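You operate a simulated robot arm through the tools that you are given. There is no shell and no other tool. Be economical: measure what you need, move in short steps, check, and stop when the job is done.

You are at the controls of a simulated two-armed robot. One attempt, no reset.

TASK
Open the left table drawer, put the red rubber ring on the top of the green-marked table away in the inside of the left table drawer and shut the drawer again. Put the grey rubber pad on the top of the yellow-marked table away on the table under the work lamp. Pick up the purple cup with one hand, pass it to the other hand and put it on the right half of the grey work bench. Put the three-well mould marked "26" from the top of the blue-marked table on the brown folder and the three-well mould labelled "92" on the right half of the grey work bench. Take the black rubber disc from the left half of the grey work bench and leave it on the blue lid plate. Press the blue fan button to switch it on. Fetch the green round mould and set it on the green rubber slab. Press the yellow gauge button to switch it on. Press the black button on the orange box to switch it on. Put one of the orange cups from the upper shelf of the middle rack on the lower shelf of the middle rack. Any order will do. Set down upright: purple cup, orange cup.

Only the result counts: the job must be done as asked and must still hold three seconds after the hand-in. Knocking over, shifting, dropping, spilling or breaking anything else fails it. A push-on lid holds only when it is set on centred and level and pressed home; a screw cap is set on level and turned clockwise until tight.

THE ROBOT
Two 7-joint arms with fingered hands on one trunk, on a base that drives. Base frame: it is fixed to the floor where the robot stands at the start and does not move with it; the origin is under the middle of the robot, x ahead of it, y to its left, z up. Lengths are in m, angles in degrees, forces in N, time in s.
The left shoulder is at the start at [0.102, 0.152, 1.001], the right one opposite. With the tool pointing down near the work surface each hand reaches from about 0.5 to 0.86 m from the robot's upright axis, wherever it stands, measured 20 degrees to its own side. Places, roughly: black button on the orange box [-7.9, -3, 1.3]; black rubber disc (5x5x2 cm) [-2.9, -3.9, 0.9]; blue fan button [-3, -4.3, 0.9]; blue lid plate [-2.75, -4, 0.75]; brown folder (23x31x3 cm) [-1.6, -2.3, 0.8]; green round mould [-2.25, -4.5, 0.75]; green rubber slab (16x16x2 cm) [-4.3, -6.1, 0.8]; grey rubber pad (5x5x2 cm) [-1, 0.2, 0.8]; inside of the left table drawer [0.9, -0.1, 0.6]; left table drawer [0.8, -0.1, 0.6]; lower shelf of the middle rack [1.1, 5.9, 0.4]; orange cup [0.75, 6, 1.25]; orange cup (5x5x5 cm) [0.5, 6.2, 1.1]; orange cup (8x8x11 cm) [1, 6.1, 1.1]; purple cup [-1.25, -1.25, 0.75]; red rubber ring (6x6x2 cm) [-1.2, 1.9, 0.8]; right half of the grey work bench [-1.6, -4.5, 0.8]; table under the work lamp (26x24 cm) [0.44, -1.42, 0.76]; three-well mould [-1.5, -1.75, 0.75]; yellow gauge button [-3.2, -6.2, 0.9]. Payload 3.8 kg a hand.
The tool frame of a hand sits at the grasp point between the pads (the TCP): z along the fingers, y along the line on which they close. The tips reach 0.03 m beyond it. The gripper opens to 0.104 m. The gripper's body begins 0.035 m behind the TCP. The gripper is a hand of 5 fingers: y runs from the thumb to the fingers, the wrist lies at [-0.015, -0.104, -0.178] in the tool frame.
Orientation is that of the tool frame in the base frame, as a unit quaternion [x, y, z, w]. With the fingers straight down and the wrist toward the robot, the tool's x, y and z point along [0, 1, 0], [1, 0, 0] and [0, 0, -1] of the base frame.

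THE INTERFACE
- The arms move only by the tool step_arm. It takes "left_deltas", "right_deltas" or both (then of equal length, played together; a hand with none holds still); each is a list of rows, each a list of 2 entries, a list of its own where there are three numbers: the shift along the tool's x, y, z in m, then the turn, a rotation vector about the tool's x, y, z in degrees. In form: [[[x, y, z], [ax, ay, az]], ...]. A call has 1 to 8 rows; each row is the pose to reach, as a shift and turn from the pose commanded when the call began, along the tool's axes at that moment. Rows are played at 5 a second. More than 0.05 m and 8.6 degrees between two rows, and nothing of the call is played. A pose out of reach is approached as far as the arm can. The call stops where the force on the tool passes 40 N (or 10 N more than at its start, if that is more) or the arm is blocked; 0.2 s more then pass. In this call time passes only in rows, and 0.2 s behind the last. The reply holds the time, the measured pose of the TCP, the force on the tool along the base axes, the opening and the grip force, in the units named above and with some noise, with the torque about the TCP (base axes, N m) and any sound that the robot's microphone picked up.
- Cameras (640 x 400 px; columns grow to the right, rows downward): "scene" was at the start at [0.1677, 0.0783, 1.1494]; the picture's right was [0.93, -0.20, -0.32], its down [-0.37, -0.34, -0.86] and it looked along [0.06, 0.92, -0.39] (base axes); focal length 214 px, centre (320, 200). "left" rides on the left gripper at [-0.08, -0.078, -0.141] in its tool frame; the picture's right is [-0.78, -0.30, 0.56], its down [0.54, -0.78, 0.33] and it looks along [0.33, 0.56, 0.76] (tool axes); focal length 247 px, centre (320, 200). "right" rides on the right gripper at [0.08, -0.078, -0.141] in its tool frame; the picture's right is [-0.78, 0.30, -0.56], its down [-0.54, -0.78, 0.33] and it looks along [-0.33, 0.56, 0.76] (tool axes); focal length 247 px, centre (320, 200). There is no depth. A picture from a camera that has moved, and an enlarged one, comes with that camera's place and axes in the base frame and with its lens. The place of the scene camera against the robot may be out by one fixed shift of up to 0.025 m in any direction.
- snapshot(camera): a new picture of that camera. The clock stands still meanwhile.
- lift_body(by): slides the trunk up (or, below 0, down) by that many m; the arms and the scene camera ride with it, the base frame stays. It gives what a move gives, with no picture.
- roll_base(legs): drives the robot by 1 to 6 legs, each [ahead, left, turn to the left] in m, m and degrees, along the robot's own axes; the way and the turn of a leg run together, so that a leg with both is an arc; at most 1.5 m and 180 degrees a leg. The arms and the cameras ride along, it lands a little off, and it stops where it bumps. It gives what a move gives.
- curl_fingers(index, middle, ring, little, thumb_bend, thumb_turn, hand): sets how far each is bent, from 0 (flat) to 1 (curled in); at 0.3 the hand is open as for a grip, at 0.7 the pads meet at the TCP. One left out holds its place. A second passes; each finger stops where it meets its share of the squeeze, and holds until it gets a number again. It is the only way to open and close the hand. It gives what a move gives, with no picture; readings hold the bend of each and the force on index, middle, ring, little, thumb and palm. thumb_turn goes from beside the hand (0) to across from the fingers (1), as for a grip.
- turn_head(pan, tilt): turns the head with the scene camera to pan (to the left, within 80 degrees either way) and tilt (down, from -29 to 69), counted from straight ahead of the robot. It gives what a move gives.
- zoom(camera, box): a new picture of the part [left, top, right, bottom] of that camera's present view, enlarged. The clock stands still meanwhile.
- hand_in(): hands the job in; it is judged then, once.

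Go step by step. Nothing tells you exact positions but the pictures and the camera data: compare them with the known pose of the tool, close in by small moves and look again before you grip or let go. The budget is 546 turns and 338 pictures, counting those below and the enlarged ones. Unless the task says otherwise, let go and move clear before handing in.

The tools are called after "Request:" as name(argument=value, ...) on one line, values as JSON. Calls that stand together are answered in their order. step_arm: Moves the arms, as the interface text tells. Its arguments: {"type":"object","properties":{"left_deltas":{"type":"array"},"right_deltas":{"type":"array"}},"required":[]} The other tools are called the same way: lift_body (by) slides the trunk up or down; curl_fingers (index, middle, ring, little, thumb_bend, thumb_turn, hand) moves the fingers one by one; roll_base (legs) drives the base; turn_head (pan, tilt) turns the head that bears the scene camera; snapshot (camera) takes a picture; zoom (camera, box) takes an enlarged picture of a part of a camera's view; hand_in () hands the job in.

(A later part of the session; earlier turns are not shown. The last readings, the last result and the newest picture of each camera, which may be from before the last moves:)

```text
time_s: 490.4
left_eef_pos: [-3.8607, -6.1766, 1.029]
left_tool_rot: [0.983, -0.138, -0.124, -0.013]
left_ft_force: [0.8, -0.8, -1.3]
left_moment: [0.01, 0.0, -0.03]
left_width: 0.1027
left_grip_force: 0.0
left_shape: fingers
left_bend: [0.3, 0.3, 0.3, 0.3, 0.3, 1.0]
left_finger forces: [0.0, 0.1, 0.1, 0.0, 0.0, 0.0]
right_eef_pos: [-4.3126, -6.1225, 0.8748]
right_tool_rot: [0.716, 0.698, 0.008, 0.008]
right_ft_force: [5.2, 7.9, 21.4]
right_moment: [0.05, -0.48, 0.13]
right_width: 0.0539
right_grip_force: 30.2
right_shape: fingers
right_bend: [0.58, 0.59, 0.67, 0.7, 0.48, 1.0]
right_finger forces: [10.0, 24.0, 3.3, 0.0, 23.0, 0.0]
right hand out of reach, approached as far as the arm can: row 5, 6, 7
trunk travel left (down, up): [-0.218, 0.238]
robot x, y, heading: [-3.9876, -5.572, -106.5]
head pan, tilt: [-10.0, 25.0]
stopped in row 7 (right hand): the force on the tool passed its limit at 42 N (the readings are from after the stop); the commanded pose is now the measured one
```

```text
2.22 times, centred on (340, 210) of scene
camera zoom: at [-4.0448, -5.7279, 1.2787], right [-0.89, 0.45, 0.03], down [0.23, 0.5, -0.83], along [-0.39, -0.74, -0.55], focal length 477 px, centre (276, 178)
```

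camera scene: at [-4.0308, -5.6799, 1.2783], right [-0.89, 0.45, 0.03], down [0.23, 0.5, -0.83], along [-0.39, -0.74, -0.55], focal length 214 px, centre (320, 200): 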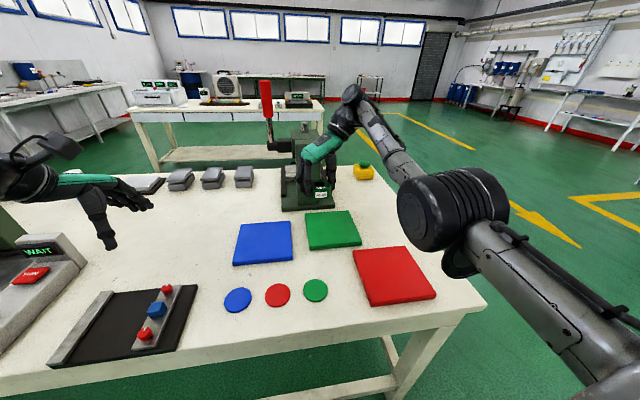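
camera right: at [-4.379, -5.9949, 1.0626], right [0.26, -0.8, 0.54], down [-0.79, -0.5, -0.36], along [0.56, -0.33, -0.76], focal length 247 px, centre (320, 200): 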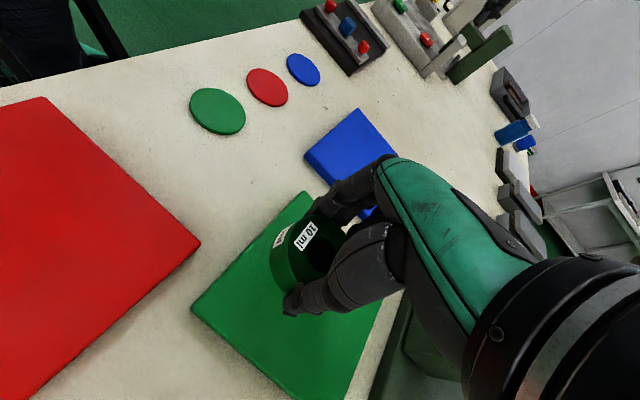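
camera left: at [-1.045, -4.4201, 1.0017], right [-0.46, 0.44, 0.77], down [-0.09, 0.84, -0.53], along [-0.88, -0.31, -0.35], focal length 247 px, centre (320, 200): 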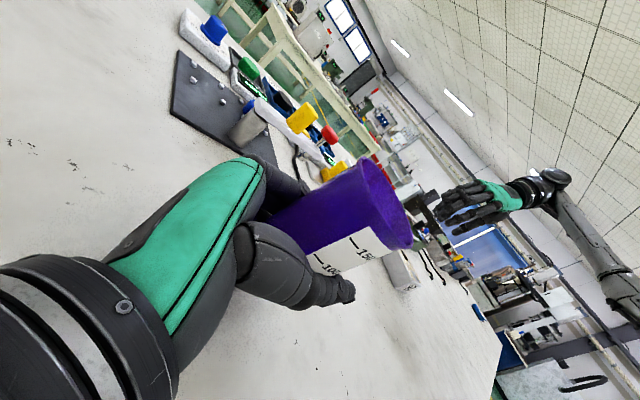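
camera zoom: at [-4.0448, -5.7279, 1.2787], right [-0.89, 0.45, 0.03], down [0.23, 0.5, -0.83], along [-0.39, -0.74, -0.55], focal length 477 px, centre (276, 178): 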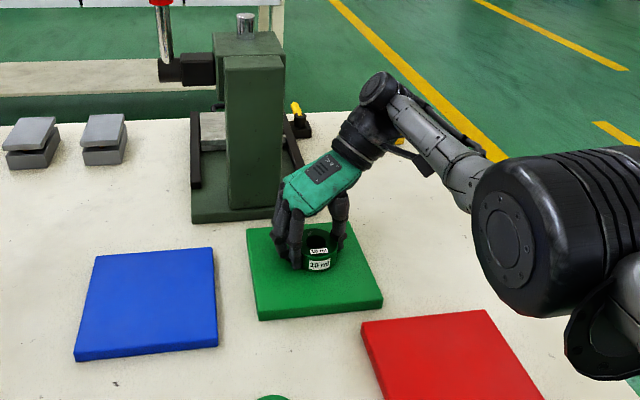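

The mould is on the slab near its middle. Releasing and lifting.

Request:
step_arm(right_deltas=[[[0, 0, -0.005], [0, 0, 0]]])

Request:
curl_fingers(hand="right", index=0.35, middle=0.35, ring=0.35, little=0.35, thumb_bend=0.33)

Request:
step_arm(right_deltas=[[[0, 0, -0.03], [0, 0, 0]], [[0, 0, -0.07], [0, 0, 0]], [[0, 0, -0.11], [0, 0, 0]], [[0, 0, -0.15], [0, 0, 0]]])

Request:
snapshot(camera="scene")

```text
time_s: 490.8
left_eef_pos: [-3.8597, -6.1766, 1.0282]
left_tool_rot: [0.982, -0.139, -0.125, -0.013]
left_ft_force: [-0.8, 0.5, 0.1]
left_moment: [0.01, -0.02, 0.0]
left_width: 0.1025
left_grip_force: 0.0
left_shape: fingers
left_bend: [0.3, 0.3, 0.3, 0.3, 0.3, 1.0]
left_finger forces: [0.0, 0.0, 0.0, 0.1, 0.1, 0.0]
right_eef_pos: [-4.3147, -6.1221, 0.8742]
right_tool_rot: [0.716, 0.698, 0.009, 0.004]
right_ft_force: [4.4, 4.0, 12.3]
right_moment: [-0.01, -0.45, 0.12]
right_width: 0.0539
right_grip_force: 26.0
right_shape: fingers
right_bend: [0.58, 0.59, 0.67, 0.7, 0.48, 1.0]
right_finger forces: [10.2, 17.6, 3.9, 0.0, 20.6, 0.0]
trunk travel left (down, up): [-0.218, 0.238]
robot x, y, heading: [-3.9884, -5.5695, -106.4]
head pan, tilt: [-10.0, 25.0]
```

```text
time_s: 491.8
left_eef_pos: [-3.8624, -6.1788, 1.0277]
left_tool_rot: [0.983, -0.138, -0.123, -0.013]
left_ft_force: [0.5, 0.3, -0.5]
left_moment: [0.01, 0.04, 0.02]
left_width: 0.1027
left_grip_force: 0.2
left_shape: fingers
left_bend: [0.3, 0.3, 0.3, 0.3, 0.3, 1.0]
left_finger forces: [0.1, 0.0, 0.1, 0.0, 0.0, 0.1]
right_eef_pos: [-4.3155, -6.1243, 0.8738]
right_tool_rot: [0.717, 0.697, 0.009, 0.005]
right_ft_force: [0.1, 0.0, -0.2]
right_moment: [-0.01, 0.01, -0.03]
right_width: 0.0925
right_grip_force: 0.0
right_shape: fingers
right_bend: [0.35, 0.35, 0.35, 0.35, 0.33, 1.0]
right_finger forces: [0.0, 0.1, 0.0, 0.0, 0.1, 0.0]
trunk travel left (down, up): [-0.218, 0.238]
robot x, y, heading: [-3.9802, -5.5679, -106.6]
head pan, tilt: [-10.0, 25.0]
```

```text
time_s: 492.8
left_eef_pos: [-3.8618, -6.1776, 1.0272]
left_tool_rot: [0.983, -0.139, -0.123, -0.013]
left_ft_force: [0.1, 0.6, 0.4]
left_moment: [0.02, 0.01, 0.03]
left_width: 0.1026
left_grip_force: 0.2
left_shape: fingers
left_bend: [0.3, 0.3, 0.3, 0.3, 0.3, 1.0]
left_finger forces: [0.0, 0.0, 0.1, 0.1, 0.0, 0.0]
right_eef_pos: [-4.3158, -6.1249, 1.0262]
right_tool_rot: [0.717, 0.697, 0.01, 0.003]
right_ft_force: [-1.5, 0.5, 0.2]
right_moment: [0.01, -0.02, -0.03]
right_width: 0.0923
right_grip_force: 0.1
right_shape: fingers
right_bend: [0.35, 0.35, 0.35, 0.35, 0.33, 1.0]
right_finger forces: [0.1, 0.1, 0.0, 0.0, 0.1, 0.0]
right hand out of reach, approached as far as the arm can: row 1, 2, 3
trunk travel left (down, up): [-0.218, 0.238]
robot x, y, heading: [-3.987, -5.5685, -106.5]
head pan, tilt: [-10.0, 25.0]
```

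```text
91 pictures are left
camera scene: at [-4.0452, -5.7299, 1.2786], right [-0.89, 0.45, 0.03], down [0.23, 0.5, -0.83], along [-0.39, -0.74, -0.55], focal length 214 px, centre (320, 200)
```

scene: 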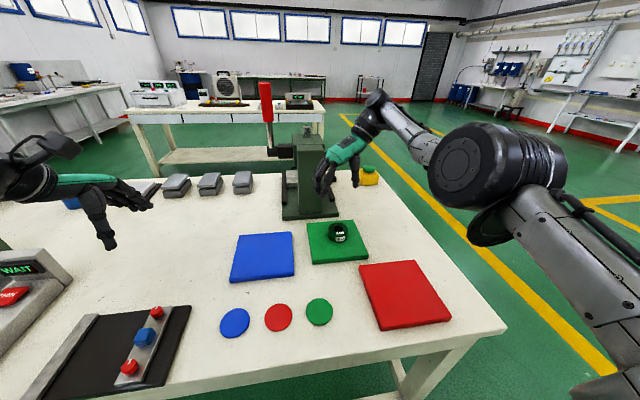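

The green mould sits on the green slab. Next the yellow gauge button to the left; backing off and sliding left, levelling the left hand with a pointing finger.

Request:
roll_base(legs=[[-0.35, 0, 0], [0, 0.72, 0]])

Request:
step_arm(left_deltas=[[[0, 0, 0], [0, 7, 0]], [[0, 0, 0], [0, 14, 0]]])

Request:
curl_fingers(hand="left", index=0.55, middle=1.0, ring=1.0, little=1.0, thumb_bend=0.3)

Request:
turn_head(pan=15, tilt=20)

Request:
snapshot(camera="scene")

Request:
snapshot(camera="left")

```text
time_s: 498.5
left_eef_pos: [-3.0976, -6.0565, 1.0284]
left_tool_rot: [0.982, -0.143, -0.124, -0.015]
left_ft_force: [-0.4, -0.4, -0.3]
left_moment: [-0.01, -0.01, -0.02]
left_width: 0.1026
left_grip_force: 0.0
left_shape: fingers
left_bend: [0.3, 0.3, 0.3, 0.3, 0.3, 1.0]
left_finger forces: [0.0, 0.0, 0.0, 0.1, 0.1, 0.1]
right_eef_pos: [-3.5513, -6.0008, 1.0257]
right_tool_rot: [0.72, 0.694, 0.011, 0.003]
right_ft_force: [0.8, 0.2, -0.7]
right_moment: [0.03, 0.02, 0.0]
right_width: 0.0922
right_grip_force: 0.0
right_shape: fingers
right_bend: [0.35, 0.35, 0.35, 0.35, 0.33, 1.0]
right_finger forces: [0.0, 0.1, 0.0, 0.0, 0.0, 0.1]
trunk travel left (down, up): [-0.218, 0.238]
robot x, y, heading: [-3.2148, -5.447, -107.2]
head pan, tilt: [-10.0, 25.0]
```

```text
time_s: 499.1
left_eef_pos: [-3.0978, -6.0575, 1.0284]
left_tool_rot: [0.99, -0.143, -0.003, 0.004]
left_ft_force: [-0.3, 0.5, -0.5]
left_moment: [-0.01, 0.01, 0.03]
left_width: 0.1026
left_grip_force: 0.0
left_shape: fingers
left_bend: [0.3, 0.3, 0.3, 0.3, 0.3, 1.0]
left_finger forces: [0.0, 0.0, 0.1, 0.1, 0.1, 0.1]
right_eef_pos: [-3.5516, -5.9999, 1.0245]
right_tool_rot: [0.72, 0.694, 0.009, 0.004]
right_ft_force: [0.4, -0.4, 0.1]
right_moment: [0.0, 0.01, 0.0]
right_width: 0.0921
right_grip_force: 0.2
right_shape: fingers
right_bend: [0.35, 0.35, 0.35, 0.35, 0.33, 1.0]
right_finger forces: [0.0, 0.0, 0.0, 0.1, 0.0, 0.1]
trunk travel left (down, up): [-0.218, 0.238]
robot x, y, heading: [-3.211, -5.4489, -107.2]
head pan, tilt: [-10.0, 25.0]
```

```text
time_s: 500.1
left_eef_pos: [-3.099, -6.0561, 1.029]
left_tool_rot: [0.99, -0.144, -0.003, 0.003]
left_ft_force: [0.0, 0.2, 1.1]
left_moment: [-0.02, 0.02, 0.0]
left_width: 0.0712
left_grip_force: 0.0
left_shape: fingers
left_bend: [0.55, 1.0, 1.0, 1.0, 0.3, 1.0]
left_finger forces: [0.1, 0.0, 0.1, 0.0, 0.1, 0.0]
right_eef_pos: [-3.5504, -5.9991, 1.0257]
right_tool_rot: [0.719, 0.694, 0.01, 0.004]
right_ft_force: [-0.1, 0.0, 0.2]
right_moment: [-0.02, 0.02, 0.03]
right_width: 0.0922
right_grip_force: 0.2
right_shape: fingers
right_bend: [0.35, 0.35, 0.35, 0.35, 0.33, 1.0]
right_finger forces: [0.0, 0.0, 0.1, 0.0, 0.0, 0.0]
trunk travel left (down, up): [-0.218, 0.238]
robot x, y, heading: [-3.2198, -5.4468, -106.9]
head pan, tilt: [-10.0, 25.0]
```

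```text
time_s: 501.0
left_eef_pos: [-3.0988, -6.0566, 1.0276]
left_tool_rot: [0.99, -0.144, -0.003, 0.003]
left_ft_force: [-0.5, -0.2, 0.5]
left_moment: [-0.02, 0.05, 0.02]
left_width: 0.0711
left_grip_force: 0.0
left_shape: fingers
left_bend: [0.55, 1.0, 1.0, 1.0, 0.3, 1.0]
left_finger forces: [0.0, 0.0, 0.0, 0.0, 0.1, 0.0]
right_eef_pos: [-3.5503, -5.9998, 1.0261]
right_tool_rot: [0.72, 0.694, 0.01, 0.004]
right_ft_force: [-0.3, -0.3, 0.1]
right_moment: [-0.01, -0.01, -0.01]
right_width: 0.0924
right_grip_force: 0.0
right_shape: fingers
right_bend: [0.35, 0.35, 0.35, 0.35, 0.33, 1.0]
right_finger forces: [0.0, 0.0, 0.1, 0.1, 0.1, 0.0]
trunk travel left (down, up): [-0.218, 0.238]
robot x, y, heading: [-3.2162, -5.4484, -107.1]
head pan, tilt: [15.0, 20.0]
```

```text
90 pictures are left
camera scene: at [-3.2388, -5.6191, 1.2865], right [-1.0, 0.04, -0.04], down [0.05, 0.47, -0.88], along [-0.02, -0.88, -0.47], focal length 214 px, centre (320, 200)
```

scene: 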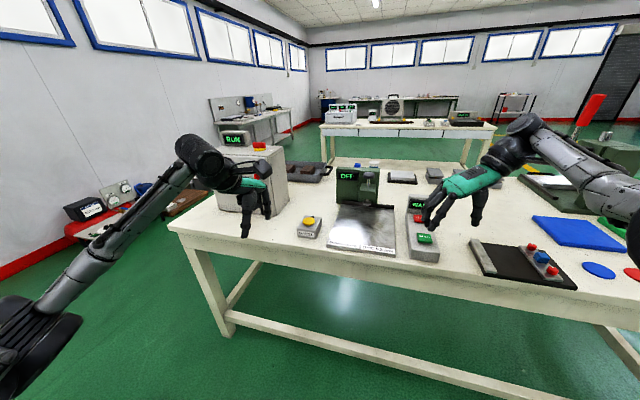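

```text
89 pictures are left
camera left: at [-3.1517, -5.9585, 1.1683], right [-0.66, 0.5, -0.55], down [0.73, 0.59, -0.34], along [0.16, -0.63, -0.76], focal length 247 px, centre (320, 200)
```

left: 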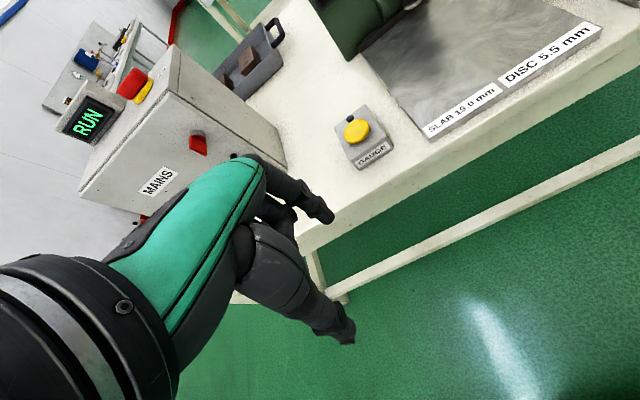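

The GAUGE button is in view. Moving the left index over it.

Request:
step_arm(left_deltas=[[[-0.02, 0.04, 0.0], [0, 0, 0]], [[-0.04, 0.08, 0.0], [0, 0, 0]], [[-0.0445, 0.12, 0.01], [0, 0, 0]], [[-0.0445, 0.16, 0.03], [0, 0, 0]], [[-0.0445, 0.198, 0.055], [0, 0, 0]], [[-0.0445, 0.198, 0.08], [0, 0, 0]]])

Request:
snapshot(camera="left")

Request:
zoom(camera="scene", box=[260, 170, 360, 260])

```text
time_s: 502.4
left_eef_pos: [-3.1968, -6.2316, 0.9476]
left_tool_rot: [0.99, -0.143, -0.002, 0.003]
left_ft_force: [-0.8, 0.0, 0.1]
left_moment: [0.04, -0.02, 0.04]
left_width: 0.0708
left_grip_force: 0.2
left_shape: fingers
left_bend: [0.55, 1.0, 1.0, 1.0, 0.3, 1.0]
left_finger forces: [0.1, 0.0, 0.0, 0.0, 0.1, 0.0]
right_eef_pos: [-3.5509, -5.9992, 1.0245]
right_tool_rot: [0.72, 0.694, 0.01, 0.004]
right_ft_force: [0.1, 0.4, 0.7]
right_moment: [0.04, 0.01, 0.0]
right_width: 0.0924
right_grip_force: 0.1
right_shape: fingers
right_bend: [0.35, 0.35, 0.35, 0.35, 0.33, 1.0]
right_finger forces: [0.0, 0.0, 0.0, 0.0, 0.0, 0.0]
trunk travel left (down, up): [-0.218, 0.238]
robot x, y, heading: [-3.2179, -5.445, -107.1]
head pan, tilt: [15.0, 20.0]
```

```text
88 pictures are left
camera left: at [-3.2506, -6.1334, 1.0878], right [-0.66, 0.5, -0.55], down [0.73, 0.59, -0.34], along [0.16, -0.63, -0.76], focal length 247 px, centre (320, 200)
```

left: 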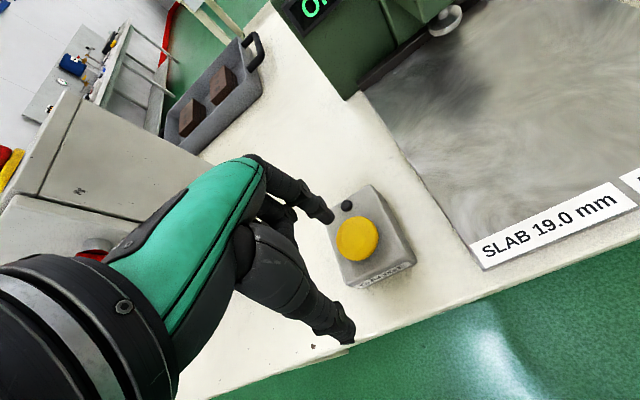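

```text
4.44 times, centred on (310, 215) of scene
camera zoom: at [-3.2381, -5.6192, 1.2865], right [-1.0, 0.04, -0.04], down [0.05, 0.47, -0.88], along [-0.02, -0.88, -0.47], focal length 953 px, centre (364, 133)
```

zoom: 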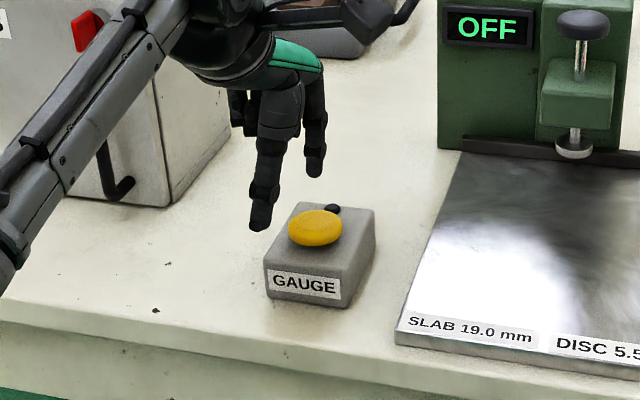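

Request:
step_arm(left_deltas=[[[-0.0026, -0.015, 0.0], [0, 0, 0]], [[-0.0026, -0.015, 0.018], [0, 0, 0]], [[-0.0026, -0.015, 0.026], [0, 0, 0]], [[-0.0026, -0.015, 0.032], [0, 0, 0]], [[-0.0026, -0.015, 0.038], [0, 0, 0]]])

Request:
zoom(camera="scene", box=[260, 170, 360, 260])

```text
time_s: 503.6
left_eef_pos: [-3.1945, -6.219, 0.911]
left_tool_rot: [0.99, -0.144, -0.003, 0.003]
left_ft_force: [-0.7, -0.6, 0.4]
left_moment: [-0.01, -0.02, -0.01]
left_width: 0.0709
left_grip_force: 0.2
left_shape: fingers
left_bend: [0.55, 1.0, 1.0, 1.0, 0.3, 1.0]
left_finger forces: [0.6, 0.0, 0.1, 0.0, 0.0, 0.0]
right_eef_pos: [-3.5505, -5.9998, 1.0253]
right_tool_rot: [0.719, 0.694, 0.009, 0.005]
right_ft_force: [0.2, 0.0, 0.1]
right_moment: [0.03, 0.0, 0.04]
right_width: 0.0924
right_grip_force: 0.0
right_shape: fingers
right_bend: [0.35, 0.35, 0.35, 0.35, 0.33, 1.0]
right_finger forces: [0.0, 0.0, 0.0, 0.0, 0.0, 0.0]
trunk travel left (down, up): [-0.218, 0.238]
robot x, y, heading: [-3.2168, -5.4474, -107.3]
head pan, tilt: [15.0, 20.0]
```

```text
4.44 times, centred on (310, 215) of scene
camera zoom: at [-3.2388, -5.6192, 1.2865], right [-1.0, 0.04, -0.04], down [0.05, 0.47, -0.88], along [-0.02, -0.88, -0.47], focal length 953 px, centre (364, 133)
```

zoom: 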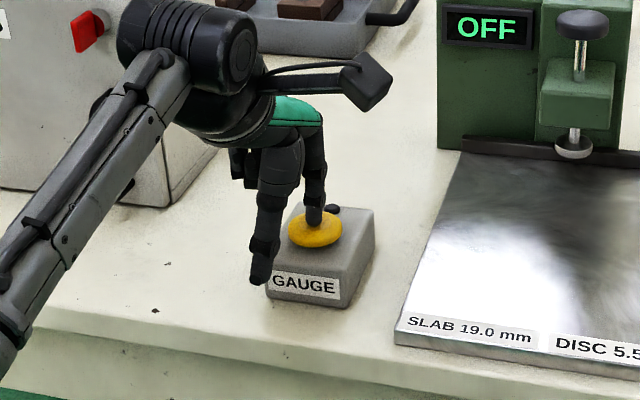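

Touching the button; pressing a bit further.

Request:
step_arm(left_deltas=[[[0, 0, 0.004], [0, 0, 0]], [[0, 0, 0.008], [0, 0, 0]], [[0, 0, 0.011], [0, 0, 0]]])

Request:
zoom(camera="scene", box=[260, 170, 360, 260])

```text
time_s: 504.4
left_eef_pos: [-3.1945, -6.2199, 0.9047]
left_tool_rot: [0.99, -0.144, -0.003, 0.006]
left_ft_force: [0.2, -0.9, 9.5]
left_moment: [-0.22, 0.17, 0.03]
left_width: 0.0703
left_grip_force: 4.6
left_shape: fingers
left_bend: [0.55, 1.0, 1.0, 1.0, 0.3, 1.0]
left_finger forces: [9.0, 0.0, 0.1, 0.0, 0.0, 0.0]
right_eef_pos: [-3.5505, -5.9988, 1.0268]
right_tool_rot: [0.72, 0.694, 0.01, 0.005]
right_ft_force: [-0.6, -0.9, 0.2]
right_moment: [0.03, 0.03, 0.0]
right_width: 0.0924
right_grip_force: 0.0
right_shape: fingers
right_bend: [0.35, 0.35, 0.35, 0.35, 0.33, 1.0]
right_finger forces: [0.1, 0.0, 0.1, 0.2, 0.0, 0.0]
trunk travel left (down, up): [-0.218, 0.238]
robot x, y, heading: [-3.2168, -5.4488, -106.9]
head pan, tilt: [15.0, 20.0]
heard: click
```

```text
4.44 times, centred on (310, 215) of scene
camera zoom: at [-3.2386, -5.6173, 1.2869], right [-1.0, 0.04, -0.04], down [0.05, 0.47, -0.88], along [-0.02, -0.88, -0.47], focal length 953 px, centre (364, 133)
```

zoom: 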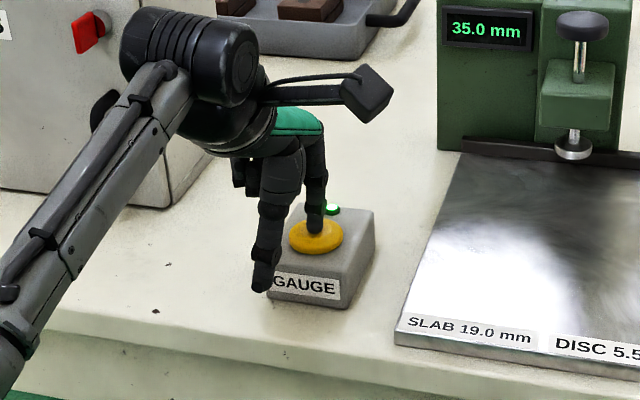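

Clicked: the gauge reads 35.0 mm and its lamp is lit. Last, the orange box in the west. Raising the hand and driving there.

Request:
step_arm(left_deltas=[[[0, 0, -0.04], [0, 0, 0]], [[0, 0, -0.08], [0, 0, 0]], [[0, -0.03, -0.11], [0, 0, 0]]])

Request:
roll_base(legs=[[-0.25, 0, 0], [0, 0, -90], [1.4, 0, 0], [1.2, 0, 0]])

Request:
turn_head(pan=0, tilt=0)

Request:
snapshot(camera="scene")

```text
time_s: 505.2
left_eef_pos: [-3.1841, -6.1921, 1.0101]
left_tool_rot: [0.99, -0.142, -0.003, 0.003]
left_ft_force: [-1.1, -0.8, 0.0]
left_moment: [-0.02, 0.01, 0.0]
left_width: 0.0709
left_grip_force: 0.1
left_shape: fingers
left_bend: [0.55, 1.0, 1.0, 1.0, 0.3, 1.0]
left_finger forces: [0.1, 0.0, 0.0, 0.0, 0.1, 0.0]
right_eef_pos: [-3.5504, -5.9983, 1.0254]
right_tool_rot: [0.72, 0.694, 0.009, 0.004]
right_ft_force: [0.0, 0.5, 0.0]
right_moment: [0.01, 0.0, 0.02]
right_width: 0.0923
right_grip_force: 0.0
right_shape: fingers
right_bend: [0.35, 0.35, 0.35, 0.35, 0.33, 1.0]
right_finger forces: [0.1, 0.0, 0.0, 0.0, 0.1, 0.1]
trunk travel left (down, up): [-0.218, 0.238]
robot x, y, heading: [-3.2142, -5.4469, -107.2]
head pan, tilt: [15.0, 20.0]
```

```text
time_s: 523.3
left_eef_pos: [-6.3557, -4.2797, 1.0103]
left_tool_rot: [-0.571, 0.821, 0.005, 0.0]
left_ft_force: [0.2, 0.1, 0.4]
left_moment: [0.01, 0.02, 0.0]
left_width: 0.0708
left_grip_force: 0.1
left_shape: fingers
left_bend: [0.55, 1.0, 1.0, 1.0, 0.3, 1.0]
left_finger forces: [0.0, 0.1, 0.0, 0.1, 0.0, 0.0]
right_eef_pos: [-6.1385, -3.927, 1.0244]
right_tool_rot: [0.999, -0.052, 0.004, 0.01]
right_ft_force: [0.2, -0.4, 0.1]
right_moment: [-0.01, 0.02, -0.02]
right_width: 0.0924
right_grip_force: 0.1
right_shape: fingers
right_bend: [0.35, 0.35, 0.35, 0.35, 0.33, 1.0]
right_finger forces: [0.1, 0.0, 0.1, 0.0, 0.0, 0.1]
trunk travel left (down, up): [-0.218, 0.238]
robot x, y, heading: [-5.6113, -4.302, 158.9]
head pan, tilt: [15.0, 20.0]
```

```text
time_s: 524.1
left_eef_pos: [-6.3566, -4.2794, 1.0096]
left_tool_rot: [-0.571, 0.821, 0.004, 0.0]
left_ft_force: [1.0, -0.4, 0.1]
left_moment: [0.01, -0.01, -0.02]
left_width: 0.071
left_grip_force: 0.0
left_shape: fingers
left_bend: [0.55, 1.0, 1.0, 1.0, 0.3, 1.0]
left_finger forces: [0.1, 0.0, 0.1, 0.0, 0.0, 0.1]
right_eef_pos: [-6.1383, -3.9266, 1.0253]
right_tool_rot: [0.999, -0.053, 0.004, 0.01]
right_ft_force: [-1.1, 0.2, 0.0]
right_moment: [0.0, 0.01, 0.03]
right_width: 0.0927
right_grip_force: 0.1
right_shape: fingers
right_bend: [0.35, 0.35, 0.35, 0.35, 0.33, 1.0]
right_finger forces: [0.0, 0.0, 0.1, 0.0, 0.0, 0.0]
trunk travel left (down, up): [-0.218, 0.238]
robot x, y, heading: [-5.608, -4.2982, 158.9]
head pan, tilt: [0.0, 0.0]
```

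```text
84 pictures are left
camera scene: at [-5.7622, -4.2533, 1.3183], right [0.36, 0.93, 0.0], down [0.14, -0.05, -0.99], along [-0.92, 0.35, -0.15], focal length 214 px, centre (320, 200)
```

scene: 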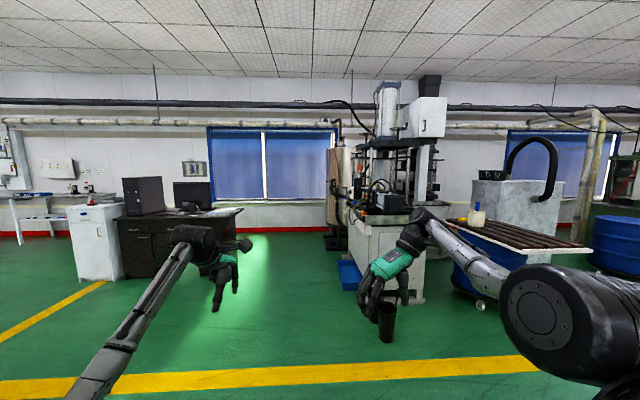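

Request:
zoom(camera="scene", box=[310, 130, 450, 240])

```text
3.64 times, centred on (380, 185) of scene
camera zoom: at [-5.7622, -4.2533, 1.3183], right [0.36, 0.93, 0.0], down [0.14, -0.05, -0.99], along [-0.92, 0.35, -0.15], focal length 780 px, centre (102, 254)
```

zoom: 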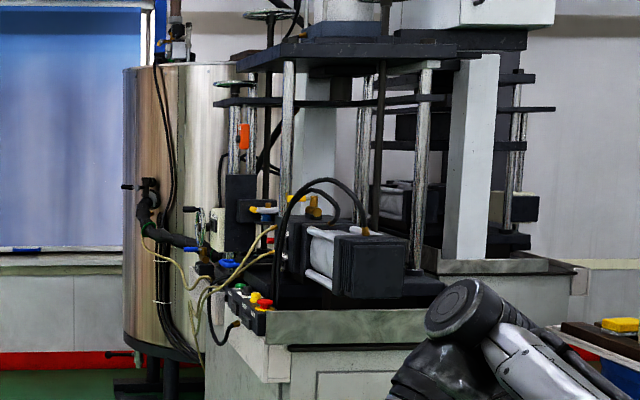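

A small orange box is visible on the machine's left columns, at about z 1.32. Raising the trunk and approaching, keeping clear of the black bin on the floor.

Request:
lift_body(by=0.2)

Request:
roll_base(legs=[[1.2, -0.05, 0]])

Request:
turn_head(pan=-15, tilt=10)

Request:
snapshot(camera="scene")

```text
time_s: 526.3
left_eef_pos: [-6.3561, -4.2792, 1.2103]
left_tool_rot: [-0.571, 0.821, 0.004, 0.0]
left_ft_force: [0.9, 0.8, -0.4]
left_moment: [0.0, 0.02, -0.01]
left_width: 0.0714
left_grip_force: 0.0
left_shape: fingers
left_bend: [0.55, 1.0, 1.0, 1.0, 0.3, 1.0]
left_finger forces: [0.1, 0.0, 0.0, 0.0, 0.1, 0.1]
right_eef_pos: [-6.1107, -3.9377, 1.3148]
right_tool_rot: [0.997, -0.052, -0.063, -0.012]
right_ft_force: [0.0, 0.1, 0.0]
right_moment: [0.02, 0.02, -0.01]
right_width: 0.0924
right_grip_force: 0.1
right_shape: fingers
right_bend: [0.35, 0.35, 0.35, 0.35, 0.33, 1.0]
right_finger forces: [0.0, 0.0, 0.0, 0.1, 0.1, 0.1]
trunk travel left (down, up): [-0.418, 0.038]
robot x, y, heading: [-5.6125, -4.2974, 158.7]
head pan, tilt: [0.0, 0.0]
```

```text
time_s: 532.4
left_eef_pos: [-7.476, -3.832, 1.211]
left_tool_rot: [-0.582, 0.813, 0.005, -0.001]
left_ft_force: [-0.1, 0.9, -0.5]
left_moment: [0.02, 0.0, -0.03]
left_width: 0.0709
left_grip_force: 0.0
left_shape: fingers
left_bend: [0.55, 1.0, 1.0, 1.0, 0.3, 1.0]
left_finger forces: [0.1, 0.0, 0.0, 0.1, 0.0, 0.0]
right_eef_pos: [-7.2411, -3.4813, 1.3149]
right_tool_rot: [0.997, -0.037, -0.064, -0.011]
right_ft_force: [0.1, -0.6, 0.8]
right_moment: [-0.04, -0.01, 0.0]
right_width: 0.0924
right_grip_force: 0.0
right_shape: fingers
right_bend: [0.35, 0.35, 0.35, 0.35, 0.33, 1.0]
right_finger forces: [0.0, 0.0, 0.0, 0.1, 0.0, 0.0]
trunk travel left (down, up): [-0.418, 0.038]
robot x, y, heading: [-6.7305, -3.8308, 160.4]
head pan, tilt: [0.0, 0.0]
```

```text
time_s: 533.2
left_eef_pos: [-7.4775, -3.8309, 1.2095]
left_tool_rot: [-0.582, 0.813, 0.004, 0.0]
left_ft_force: [0.6, 0.3, 0.7]
left_moment: [0.0, 0.05, 0.03]
left_width: 0.0708
left_grip_force: 0.1
left_shape: fingers
left_bend: [0.55, 1.0, 1.0, 1.0, 0.3, 1.0]
left_finger forces: [0.0, 0.0, 0.0, 0.0, 0.0, 0.0]
right_eef_pos: [-7.2417, -3.4824, 1.3137]
right_tool_rot: [0.997, -0.036, -0.062, -0.011]
right_ft_force: [0.6, 0.3, 0.1]
right_moment: [-0.01, 0.01, -0.02]
right_width: 0.0923
right_grip_force: 0.0
right_shape: fingers
right_bend: [0.35, 0.35, 0.35, 0.35, 0.33, 1.0]
right_finger forces: [0.1, 0.1, 0.1, 0.0, 0.1, 0.0]
trunk travel left (down, up): [-0.418, 0.038]
robot x, y, heading: [-6.7302, -3.8283, 160.4]
head pan, tilt: [-15.0, 10.0]
```

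```text
82 pictures are left
camera scene: at [-6.8099, -3.7893, 1.5255], right [0.57, 0.82, 0.0], down [0.15, -0.1, -0.98], along [-0.81, 0.56, -0.18], focal length 214 px, centre (320, 200)
```

scene: 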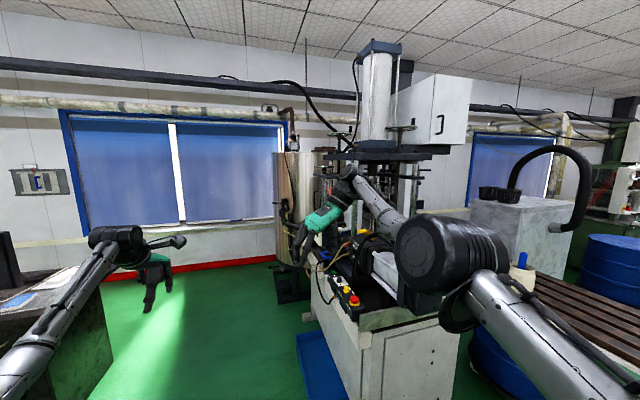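

Request:
step_arm(right_deltas=[[[0.04, 0, 0], [0, 0, 0]], [[0.08, 0, 0.02], [0, 0, 0]], [[0.12, -0.0, 0.05], [0, 0, 0]], [[0.14, -0.0, 0.09], [0, 0, 0]], [[0.14, -0.0, 0.13], [0, 0, 0]], [[0.14, 0, 0.17], [0, 0, 0]], [[0.14, 0, 0.21], [0, 0, 0]], [[0.14, 0, 0.25], [0, 0, 0]]])

Request:
snapshot(camera="scene")

Request:
zoom(camera="scene", box=[270, 130, 410, 230])

```text
time_s: 535.0
left_eef_pos: [-7.4769, -3.8321, 1.2078]
left_tool_rot: [-0.581, 0.814, 0.004, 0.0]
left_ft_force: [-0.5, -1.0, 0.2]
left_moment: [-0.02, 0.05, -0.01]
left_width: 0.071
left_grip_force: 0.1
left_shape: fingers
left_bend: [0.55, 1.0, 1.0, 1.0, 0.3, 1.0]
left_finger forces: [0.0, 0.0, 0.0, 0.0, 0.0, 0.0]
right_eef_pos: [-7.2197, -3.4358, 1.0335]
right_tool_rot: [0.997, -0.038, -0.063, -0.011]
right_ft_force: [-0.5, 0.5, -0.7]
right_moment: [0.0, 0.0, 0.0]
right_width: 0.0927
right_grip_force: 0.0
right_shape: fingers
right_bend: [0.35, 0.35, 0.35, 0.35, 0.33, 1.0]
right_finger forces: [0.1, 0.1, 0.1, 0.0, 0.0, 0.1]
right hand out of reach, approached as far as the arm can: row 1, 2, 3, 4, 5, 6, 7, 8
trunk travel left (down, up): [-0.418, 0.038]
robot x, y, heading: [-6.7318, -3.8296, 160.6]
head pan, tilt: [-15.0, 10.0]
```

```text
81 pictures are left
camera scene: at [-6.8097, -3.789, 1.5255], right [0.57, 0.82, 0.0], down [0.15, -0.1, -0.98], along [-0.81, 0.56, -0.18], focal length 214 px, centre (320, 200)
```

scene: 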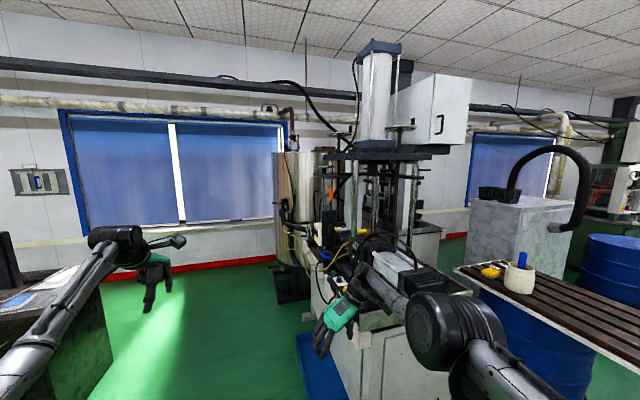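

```text
4.00 times, centred on (340, 180) of scene
camera zoom: at [-6.8097, -3.789, 1.5255], right [0.57, 0.82, 0.0], down [0.15, -0.1, -0.98], along [-0.81, 0.56, -0.18], focal length 858 px, centre (240, 280)
```

zoom: 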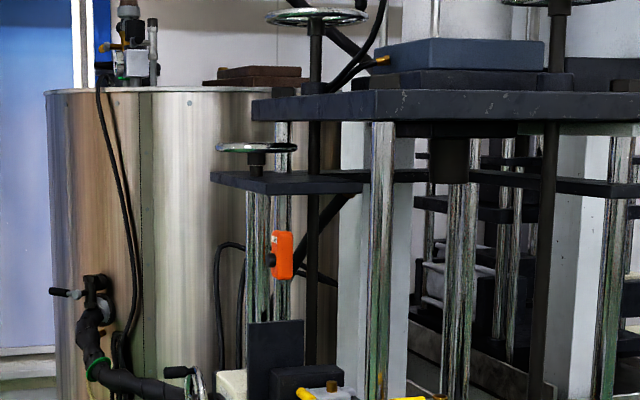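

The orange box's black button faces left (south), so I'll approach from that side. Pulling the left hand back, turning right here, then sliding left.

Request:
step_arm(left_deltas=[[[0, -0.03, -0.03], [0, 0, 0]], [[0, -0.07, -0.05], [0, 0, 0]], [[0, -0.11, -0.07], [0, 0, 0]], [[0, -0.15, -0.09], [0, 0, 0]], [[0, -0.19, -0.1], [0, 0, 0]], [[0, -0.22, -0.1], [0, 0, 0]]])

Request:
roll_base(legs=[[-0.15, 0, 0], [0, 0, -87.5], [-0.45, 0, 0], [0, 1.2, 0]])

Request:
turn_head(pan=0, tilt=10)

Request:
snapshot(camera="scene")

```text
time_s: 536.4
left_eef_pos: [-7.2629, -3.9042, 1.308]
left_tool_rot: [-0.582, 0.813, 0.005, 0.0]
left_ft_force: [-0.4, -0.3, 0.5]
left_moment: [0.01, 0.0, -0.02]
left_width: 0.071
left_grip_force: 0.1
left_shape: fingers
left_bend: [0.55, 1.0, 1.0, 1.0, 0.3, 1.0]
left_finger forces: [0.0, 0.0, 0.0, 0.0, 0.1, 0.0]
right_eef_pos: [-7.2188, -3.4364, 1.0361]
right_tool_rot: [0.997, -0.038, -0.062, -0.011]
right_ft_force: [0.2, 0.1, -0.2]
right_moment: [0.02, 0.02, -0.02]
right_width: 0.0927
right_grip_force: 0.0
right_shape: fingers
right_bend: [0.35, 0.35, 0.35, 0.35, 0.33, 1.0]
right_finger forces: [0.0, 0.1, 0.0, 0.1, 0.1, 0.0]
trunk travel left (down, up): [-0.418, 0.038]
robot x, y, heading: [-6.7311, -3.8301, 160.3]
head pan, tilt: [-15.0, 10.0]
```

```text
time_s: 549.2
left_eef_pos: [-7.9268, -3.4541, 1.3078]
left_tool_rot: [0.141, 0.99, 0.002, 0.003]
left_ft_force: [0.1, -0.6, 0.1]
left_moment: [0.01, 0.01, 0.02]
left_width: 0.0711
left_grip_force: 0.1
left_shape: fingers
left_bend: [0.55, 1.0, 1.0, 1.0, 0.3, 1.0]
left_finger forces: [0.0, 0.0, 0.0, 0.0, 0.0, 0.0]
right_eef_pos: [-7.457, -3.4775, 1.0337]
right_tool_rot: [-0.696, 0.716, 0.039, 0.05]
right_ft_force: [1.1, 0.1, 0.1]
right_moment: [0.0, 0.01, 0.02]
right_width: 0.0927
right_grip_force: 0.1
right_shape: fingers
right_bend: [0.35, 0.35, 0.35, 0.35, 0.33, 1.0]
right_finger forces: [0.1, 0.1, 0.1, 0.0, 0.1, 0.1]
trunk travel left (down, up): [-0.418, 0.038]
robot x, y, heading: [-7.8294, -3.9822, 72.7]
head pan, tilt: [-15.0, 10.0]
```

```text
time_s: 550.0
left_eef_pos: [-7.9266, -3.4544, 1.3078]
left_tool_rot: [0.141, 0.99, 0.004, 0.003]
left_ft_force: [0.2, 0.0, 0.7]
left_moment: [0.01, 0.03, -0.01]
left_width: 0.0711
left_grip_force: 0.1
left_shape: fingers
left_bend: [0.55, 1.0, 1.0, 1.0, 0.3, 1.0]
left_finger forces: [0.0, 0.1, 0.1, 0.0, 0.0, 0.0]
right_eef_pos: [-7.4572, -3.4765, 1.0334]
right_tool_rot: [-0.695, 0.716, 0.037, 0.051]
right_ft_force: [0.0, -0.9, -0.5]
right_moment: [-0.03, 0.0, 0.01]
right_width: 0.0926
right_grip_force: 0.0
right_shape: fingers
right_bend: [0.35, 0.35, 0.35, 0.35, 0.33, 1.0]
right_finger forces: [0.0, 0.1, 0.0, 0.0, 0.0, 0.0]
trunk travel left (down, up): [-0.418, 0.038]
robot x, y, heading: [-7.8305, -3.9849, 73.0]
head pan, tilt: [0.0, 10.0]
```

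```text
79 pictures are left
camera scene: at [-7.8011, -3.9048, 1.5255], right [0.96, -0.29, 0.0], down [-0.05, -0.17, -0.98], along [0.29, 0.94, -0.18], focal length 214 px, centre (320, 200)
```

scene: 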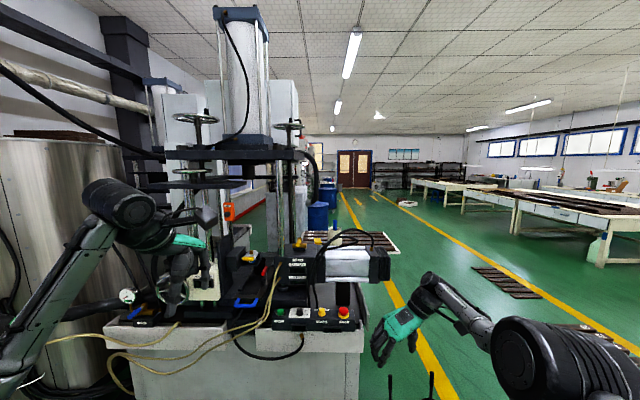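

Request:
zoom(camera="scene", box=[150, 150, 290, 260])

Request:
zoom(camera="scene", box=[205, 190, 255, 230])

```text
3.64 times, centred on (220, 205) of scene
camera zoom: at [-7.8011, -3.9048, 1.5255], right [0.96, -0.29, 0.0], down [-0.05, -0.17, -0.98], along [0.29, 0.94, -0.18], focal length 780 px, centre (684, 182)
```

zoom: 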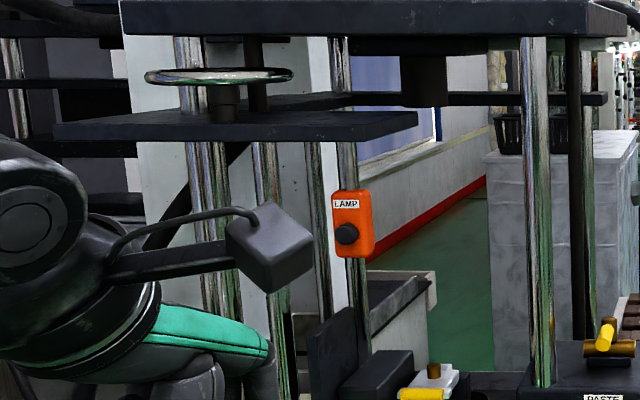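

```text
10.00 times, centred on (230, 210) of scene
camera zoom: at [-7.8011, -3.9048, 1.5255], right [0.96, -0.29, 0.0], down [-0.05, -0.17, -0.98], along [0.29, 0.94, -0.18], focal length 2145 px, centre (1220, 100)
```

zoom: 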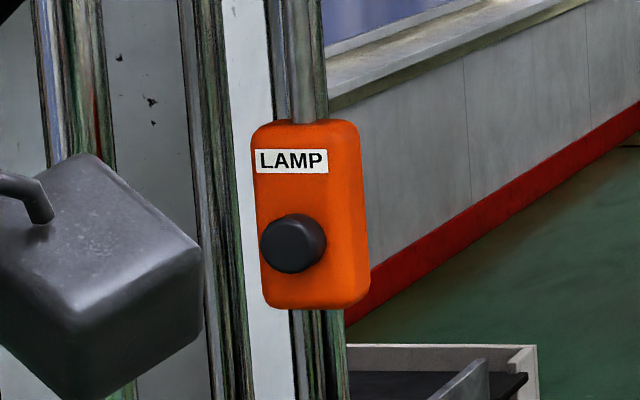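

The LAMP box's black button faces me. Pitching the left hand forward to point with the index finger.

Request:
step_arm(left_deltas=[[[0, 0, 0], [-8.5, 0, 0]], [[0, 0, 0], [-17, 0, 0]], [[0, 0, 0], [-25.5, 0, 0]], [[0, 0, 0], [-34, 0, 0]], [[0, 0, 0], [-42.5, 0, 0]], [[0, 0, 0], [-51, 0, 0]], [[0, 0, 0], [-59, 0, 0]]])

Request:
curl_fingers(hand="left", index=0.1, thumb_bend=1.0)

Request:
snapshot(camera="scene")

Request:
snapshot(camera="left")

```text
time_s: 551.6
left_eef_pos: [-7.9261, -3.4555, 1.3083]
left_tool_rot: [0.121, 0.859, 0.492, 0.072]
left_ft_force: [0.5, 0.1, 0.9]
left_moment: [-0.01, -0.02, -0.04]
left_width: 0.071
left_grip_force: 0.1
left_shape: fingers
left_bend: [0.55, 1.0, 1.0, 1.0, 0.3, 1.0]
left_finger forces: [0.1, 0.0, 0.0, 0.0, 0.0, 0.1]
right_eef_pos: [-7.4567, -3.4775, 1.0341]
right_tool_rot: [-0.696, 0.715, 0.038, 0.051]
right_ft_force: [-0.4, -0.8, 0.2]
right_moment: [-0.03, -0.01, 0.03]
right_width: 0.0926
right_grip_force: 0.1
right_shape: fingers
right_bend: [0.35, 0.35, 0.35, 0.35, 0.33, 1.0]
right_finger forces: [0.1, 0.0, 0.1, 0.1, 0.0, 0.0]
trunk travel left (down, up): [-0.418, 0.038]
robot x, y, heading: [-7.8273, -3.9869, 73.2]
head pan, tilt: [0.0, 10.0]
```

```text
time_s: 552.6
left_eef_pos: [-7.9273, -3.4539, 1.3065]
left_tool_rot: [0.121, 0.86, 0.49, 0.072]
left_ft_force: [0.4, -0.2, 0.1]
left_moment: [0.0, 0.01, 0.0]
left_width: 0.0386
left_grip_force: 0.1
left_shape: fingers
left_bend: [0.1, 1.0, 1.0, 1.0, 1.0, 1.0]
left_finger forces: [0.0, 0.0, 0.0, 0.0, 0.1, 0.1]
right_eef_pos: [-7.4572, -3.4773, 1.0345]
right_tool_rot: [-0.695, 0.716, 0.038, 0.05]
right_ft_force: [0.6, 0.5, -0.4]
right_moment: [-0.02, 0.03, 0.0]
right_width: 0.0926
right_grip_force: 0.0
right_shape: fingers
right_bend: [0.35, 0.35, 0.35, 0.35, 0.33, 1.0]
right_finger forces: [0.0, 0.0, 0.0, 0.0, 0.0, 0.0]
trunk travel left (down, up): [-0.418, 0.038]
robot x, y, heading: [-7.8284, -3.9839, 73.2]
head pan, tilt: [0.0, 10.0]
```

```text
76 pictures are left
camera scene: at [-7.801, -3.9049, 1.5255], right [0.96, -0.29, 0.0], down [-0.05, -0.17, -0.98], along [0.28, 0.94, -0.18], focal length 214 px, centre (320, 200)
```

scene: 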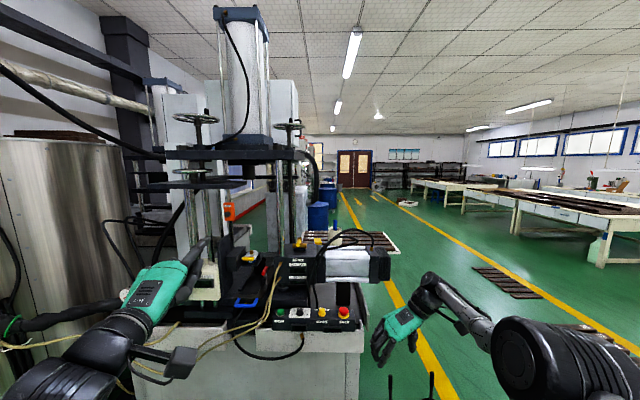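

```text
75 pictures are left
camera left: at [-7.8953, -3.6302, 1.3117], right [0.84, 0.1, -0.53], down [-0.54, 0.04, -0.84], along [-0.06, 0.99, 0.09], focal length 247 px, centre (320, 200)
```

left: 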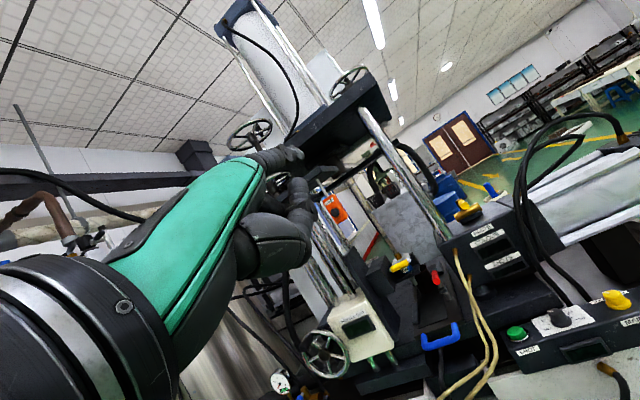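

The finger points forward. Before moving in I'll retract the right hand away from the machine.

Request:
step_arm(right_deltas=[[[0.0, -0.04, -0.0], [0, 0, 0]], [[0.02, -0.08, -0.0], [0, 0, 0]], [[0.05, -0.11, -0.0], [0, 0, 0]], [[0.08, -0.14, -0.0], [0, 0, 0]], [[0.12, -0.16, -0.0], [0, 0, 0]], [[0.15, -0.18, -0.0], [0, 0, 0]]])

Request:
roll_base(legs=[[0.12, 0.1, 0]])

Request:
snapshot(camera="scene")

Request:
snapshot(camera="left")

```text
time_s: 554.0
left_eef_pos: [-7.9263, -3.4537, 1.3066]
left_tool_rot: [0.121, 0.859, 0.492, 0.072]
left_ft_force: [0.2, 0.1, -0.5]
left_moment: [-0.03, -0.01, 0.04]
left_width: 0.0386
left_grip_force: 0.1
left_shape: fingers
left_bend: [0.1, 1.0, 1.0, 1.0, 1.0, 1.0]
left_finger forces: [0.2, 0.0, 0.0, 0.0, 0.0, 0.0]
right_eef_pos: [-7.2819, -3.6327, 1.0185]
right_tool_rot: [-0.696, 0.716, 0.038, 0.05]
right_ft_force: [0.4, -0.1, -0.5]
right_moment: [-0.03, 0.01, -0.01]
right_width: 0.0927
right_grip_force: 0.0
right_shape: fingers
right_bend: [0.35, 0.35, 0.35, 0.35, 0.33, 1.0]
right_finger forces: [0.0, 0.1, 0.1, 0.1, 0.0, 0.1]
right hand out of reach, approached as far as the arm can: row 1, 2, 3, 4
trunk travel left (down, up): [-0.418, 0.038]
robot x, y, heading: [-7.8314, -3.9831, 73.2]
head pan, tilt: [0.0, 10.0]
```

```text
time_s: 555.4
left_eef_pos: [-7.986, -3.3126, 1.308]
left_tool_rot: [0.122, 0.86, 0.49, 0.073]
left_ft_force: [-0.5, -0.7, 0.2]
left_moment: [-0.01, -0.03, 0.0]
left_width: 0.0385
left_grip_force: 0.1
left_shape: fingers
left_bend: [0.1, 1.0, 1.0, 1.0, 1.0, 1.0]
left_finger forces: [0.0, 0.0, 0.0, 0.1, 0.0, 0.0]
right_eef_pos: [-7.3435, -3.4904, 1.0173]
right_tool_rot: [-0.695, 0.716, 0.039, 0.052]
right_ft_force: [-0.3, 0.1, 0.6]
right_moment: [0.03, 0.0, -0.04]
right_width: 0.0927
right_grip_force: 0.0
right_shape: fingers
right_bend: [0.35, 0.35, 0.35, 0.35, 0.33, 1.0]
right_finger forces: [0.0, 0.0, 0.1, 0.1, 0.1, 0.0]
trunk travel left (down, up): [-0.418, 0.038]
robot x, y, heading: [-7.8873, -3.839, 73.1]
head pan, tilt: [0.0, 10.0]
```

```text
74 pictures are left
camera scene: at [-7.8612, -3.7644, 1.5257], right [0.96, -0.29, 0.0], down [-0.05, -0.17, -0.98], along [0.29, 0.94, -0.18], focal length 214 px, centre (320, 200)
```

scene: 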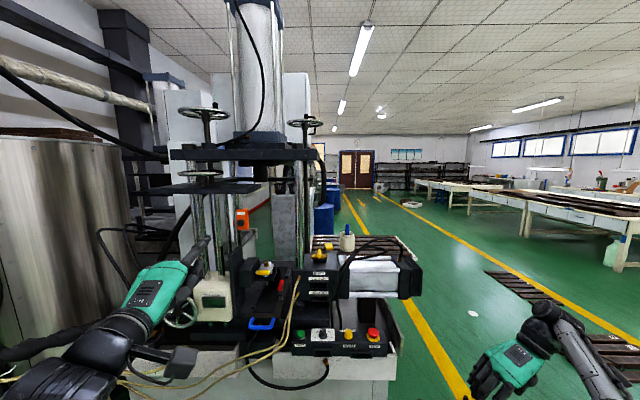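

```text
73 pictures are left
camera left: at [-7.9555, -3.4893, 1.3126], right [0.84, 0.1, -0.53], down [-0.54, 0.05, -0.84], along [-0.06, 0.99, 0.09], focal length 247 px, centre (320, 200)
```

left: 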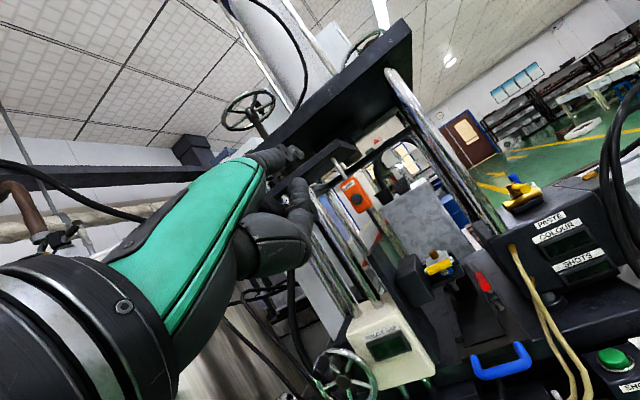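

Request:
step_arm(left_deltas=[[[-0.01, -0.023, 0.017], [0, 0, 0]], [[-0.019, -0.045, 0.033], [0, 0, 0]], [[-0.01, -0.025, 0.066], [0, 0, 0]], [[0.0, -0.005, 0.1], [0, 0, 0]], [[0.009, 0.015, 0.133], [0, 0, 0]]])

Request:
snapshot(camera="left")

Request:
zoom(camera="scene", box=[160, 180, 300, 290])

```text
time_s: 556.6
left_eef_pos: [-7.9591, -3.1905, 1.2518]
left_tool_rot: [0.122, 0.86, 0.49, 0.073]
left_ft_force: [-0.3, 0.3, 0.5]
left_moment: [0.01, -0.02, 0.01]
left_width: 0.0387
left_grip_force: 0.0
left_shape: fingers
left_bend: [0.1, 1.0, 1.0, 1.0, 1.0, 1.0]
left_finger forces: [0.0, 0.0, 0.1, 0.1, 0.0, 0.0]
right_eef_pos: [-7.3437, -3.4888, 1.0164]
right_tool_rot: [-0.695, 0.716, 0.038, 0.05]
right_ft_force: [-0.2, -0.4, 1.3]
right_moment: [0.04, -0.03, 0.01]
right_width: 0.0925
right_grip_force: 0.0
right_shape: fingers
right_bend: [0.35, 0.35, 0.35, 0.35, 0.33, 1.0]
right_finger forces: [0.0, 0.1, 0.1, 0.0, 0.1, 0.0]
trunk travel left (down, up): [-0.418, 0.038]
robot x, y, heading: [-7.8919, -3.8416, 72.8]
head pan, tilt: [0.0, 10.0]
```

```text
72 pictures are left
camera left: at [-7.9286, -3.3667, 1.2566], right [0.84, 0.1, -0.53], down [-0.54, 0.04, -0.84], along [-0.06, 0.99, 0.09], focal length 247 px, centre (320, 200)
```

left: 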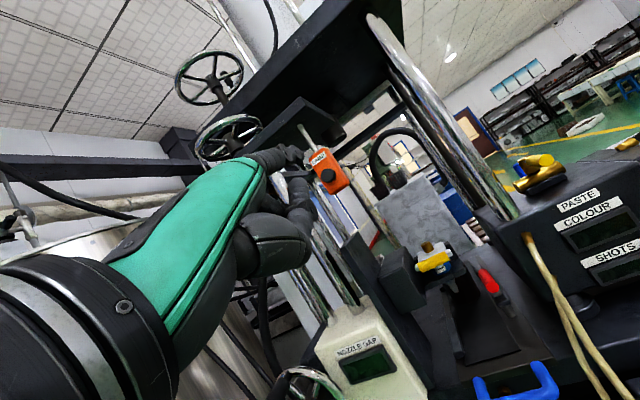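

```text
3.64 times, centred on (230, 235) of scene
camera zoom: at [-7.8617, -3.7611, 1.5255], right [0.96, -0.29, 0.0], down [-0.05, -0.17, -0.98], along [0.29, 0.94, -0.18], focal length 780 px, centre (647, 73)
```

zoom: 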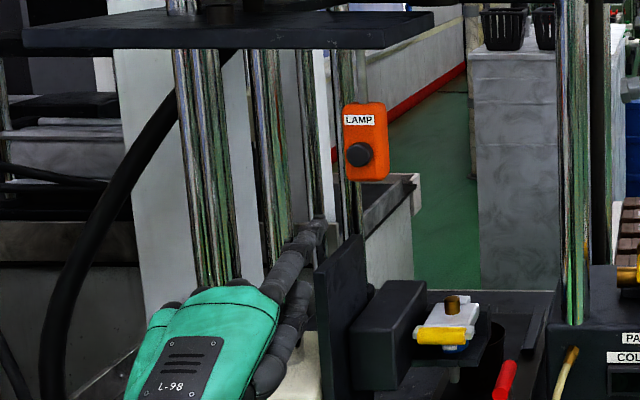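

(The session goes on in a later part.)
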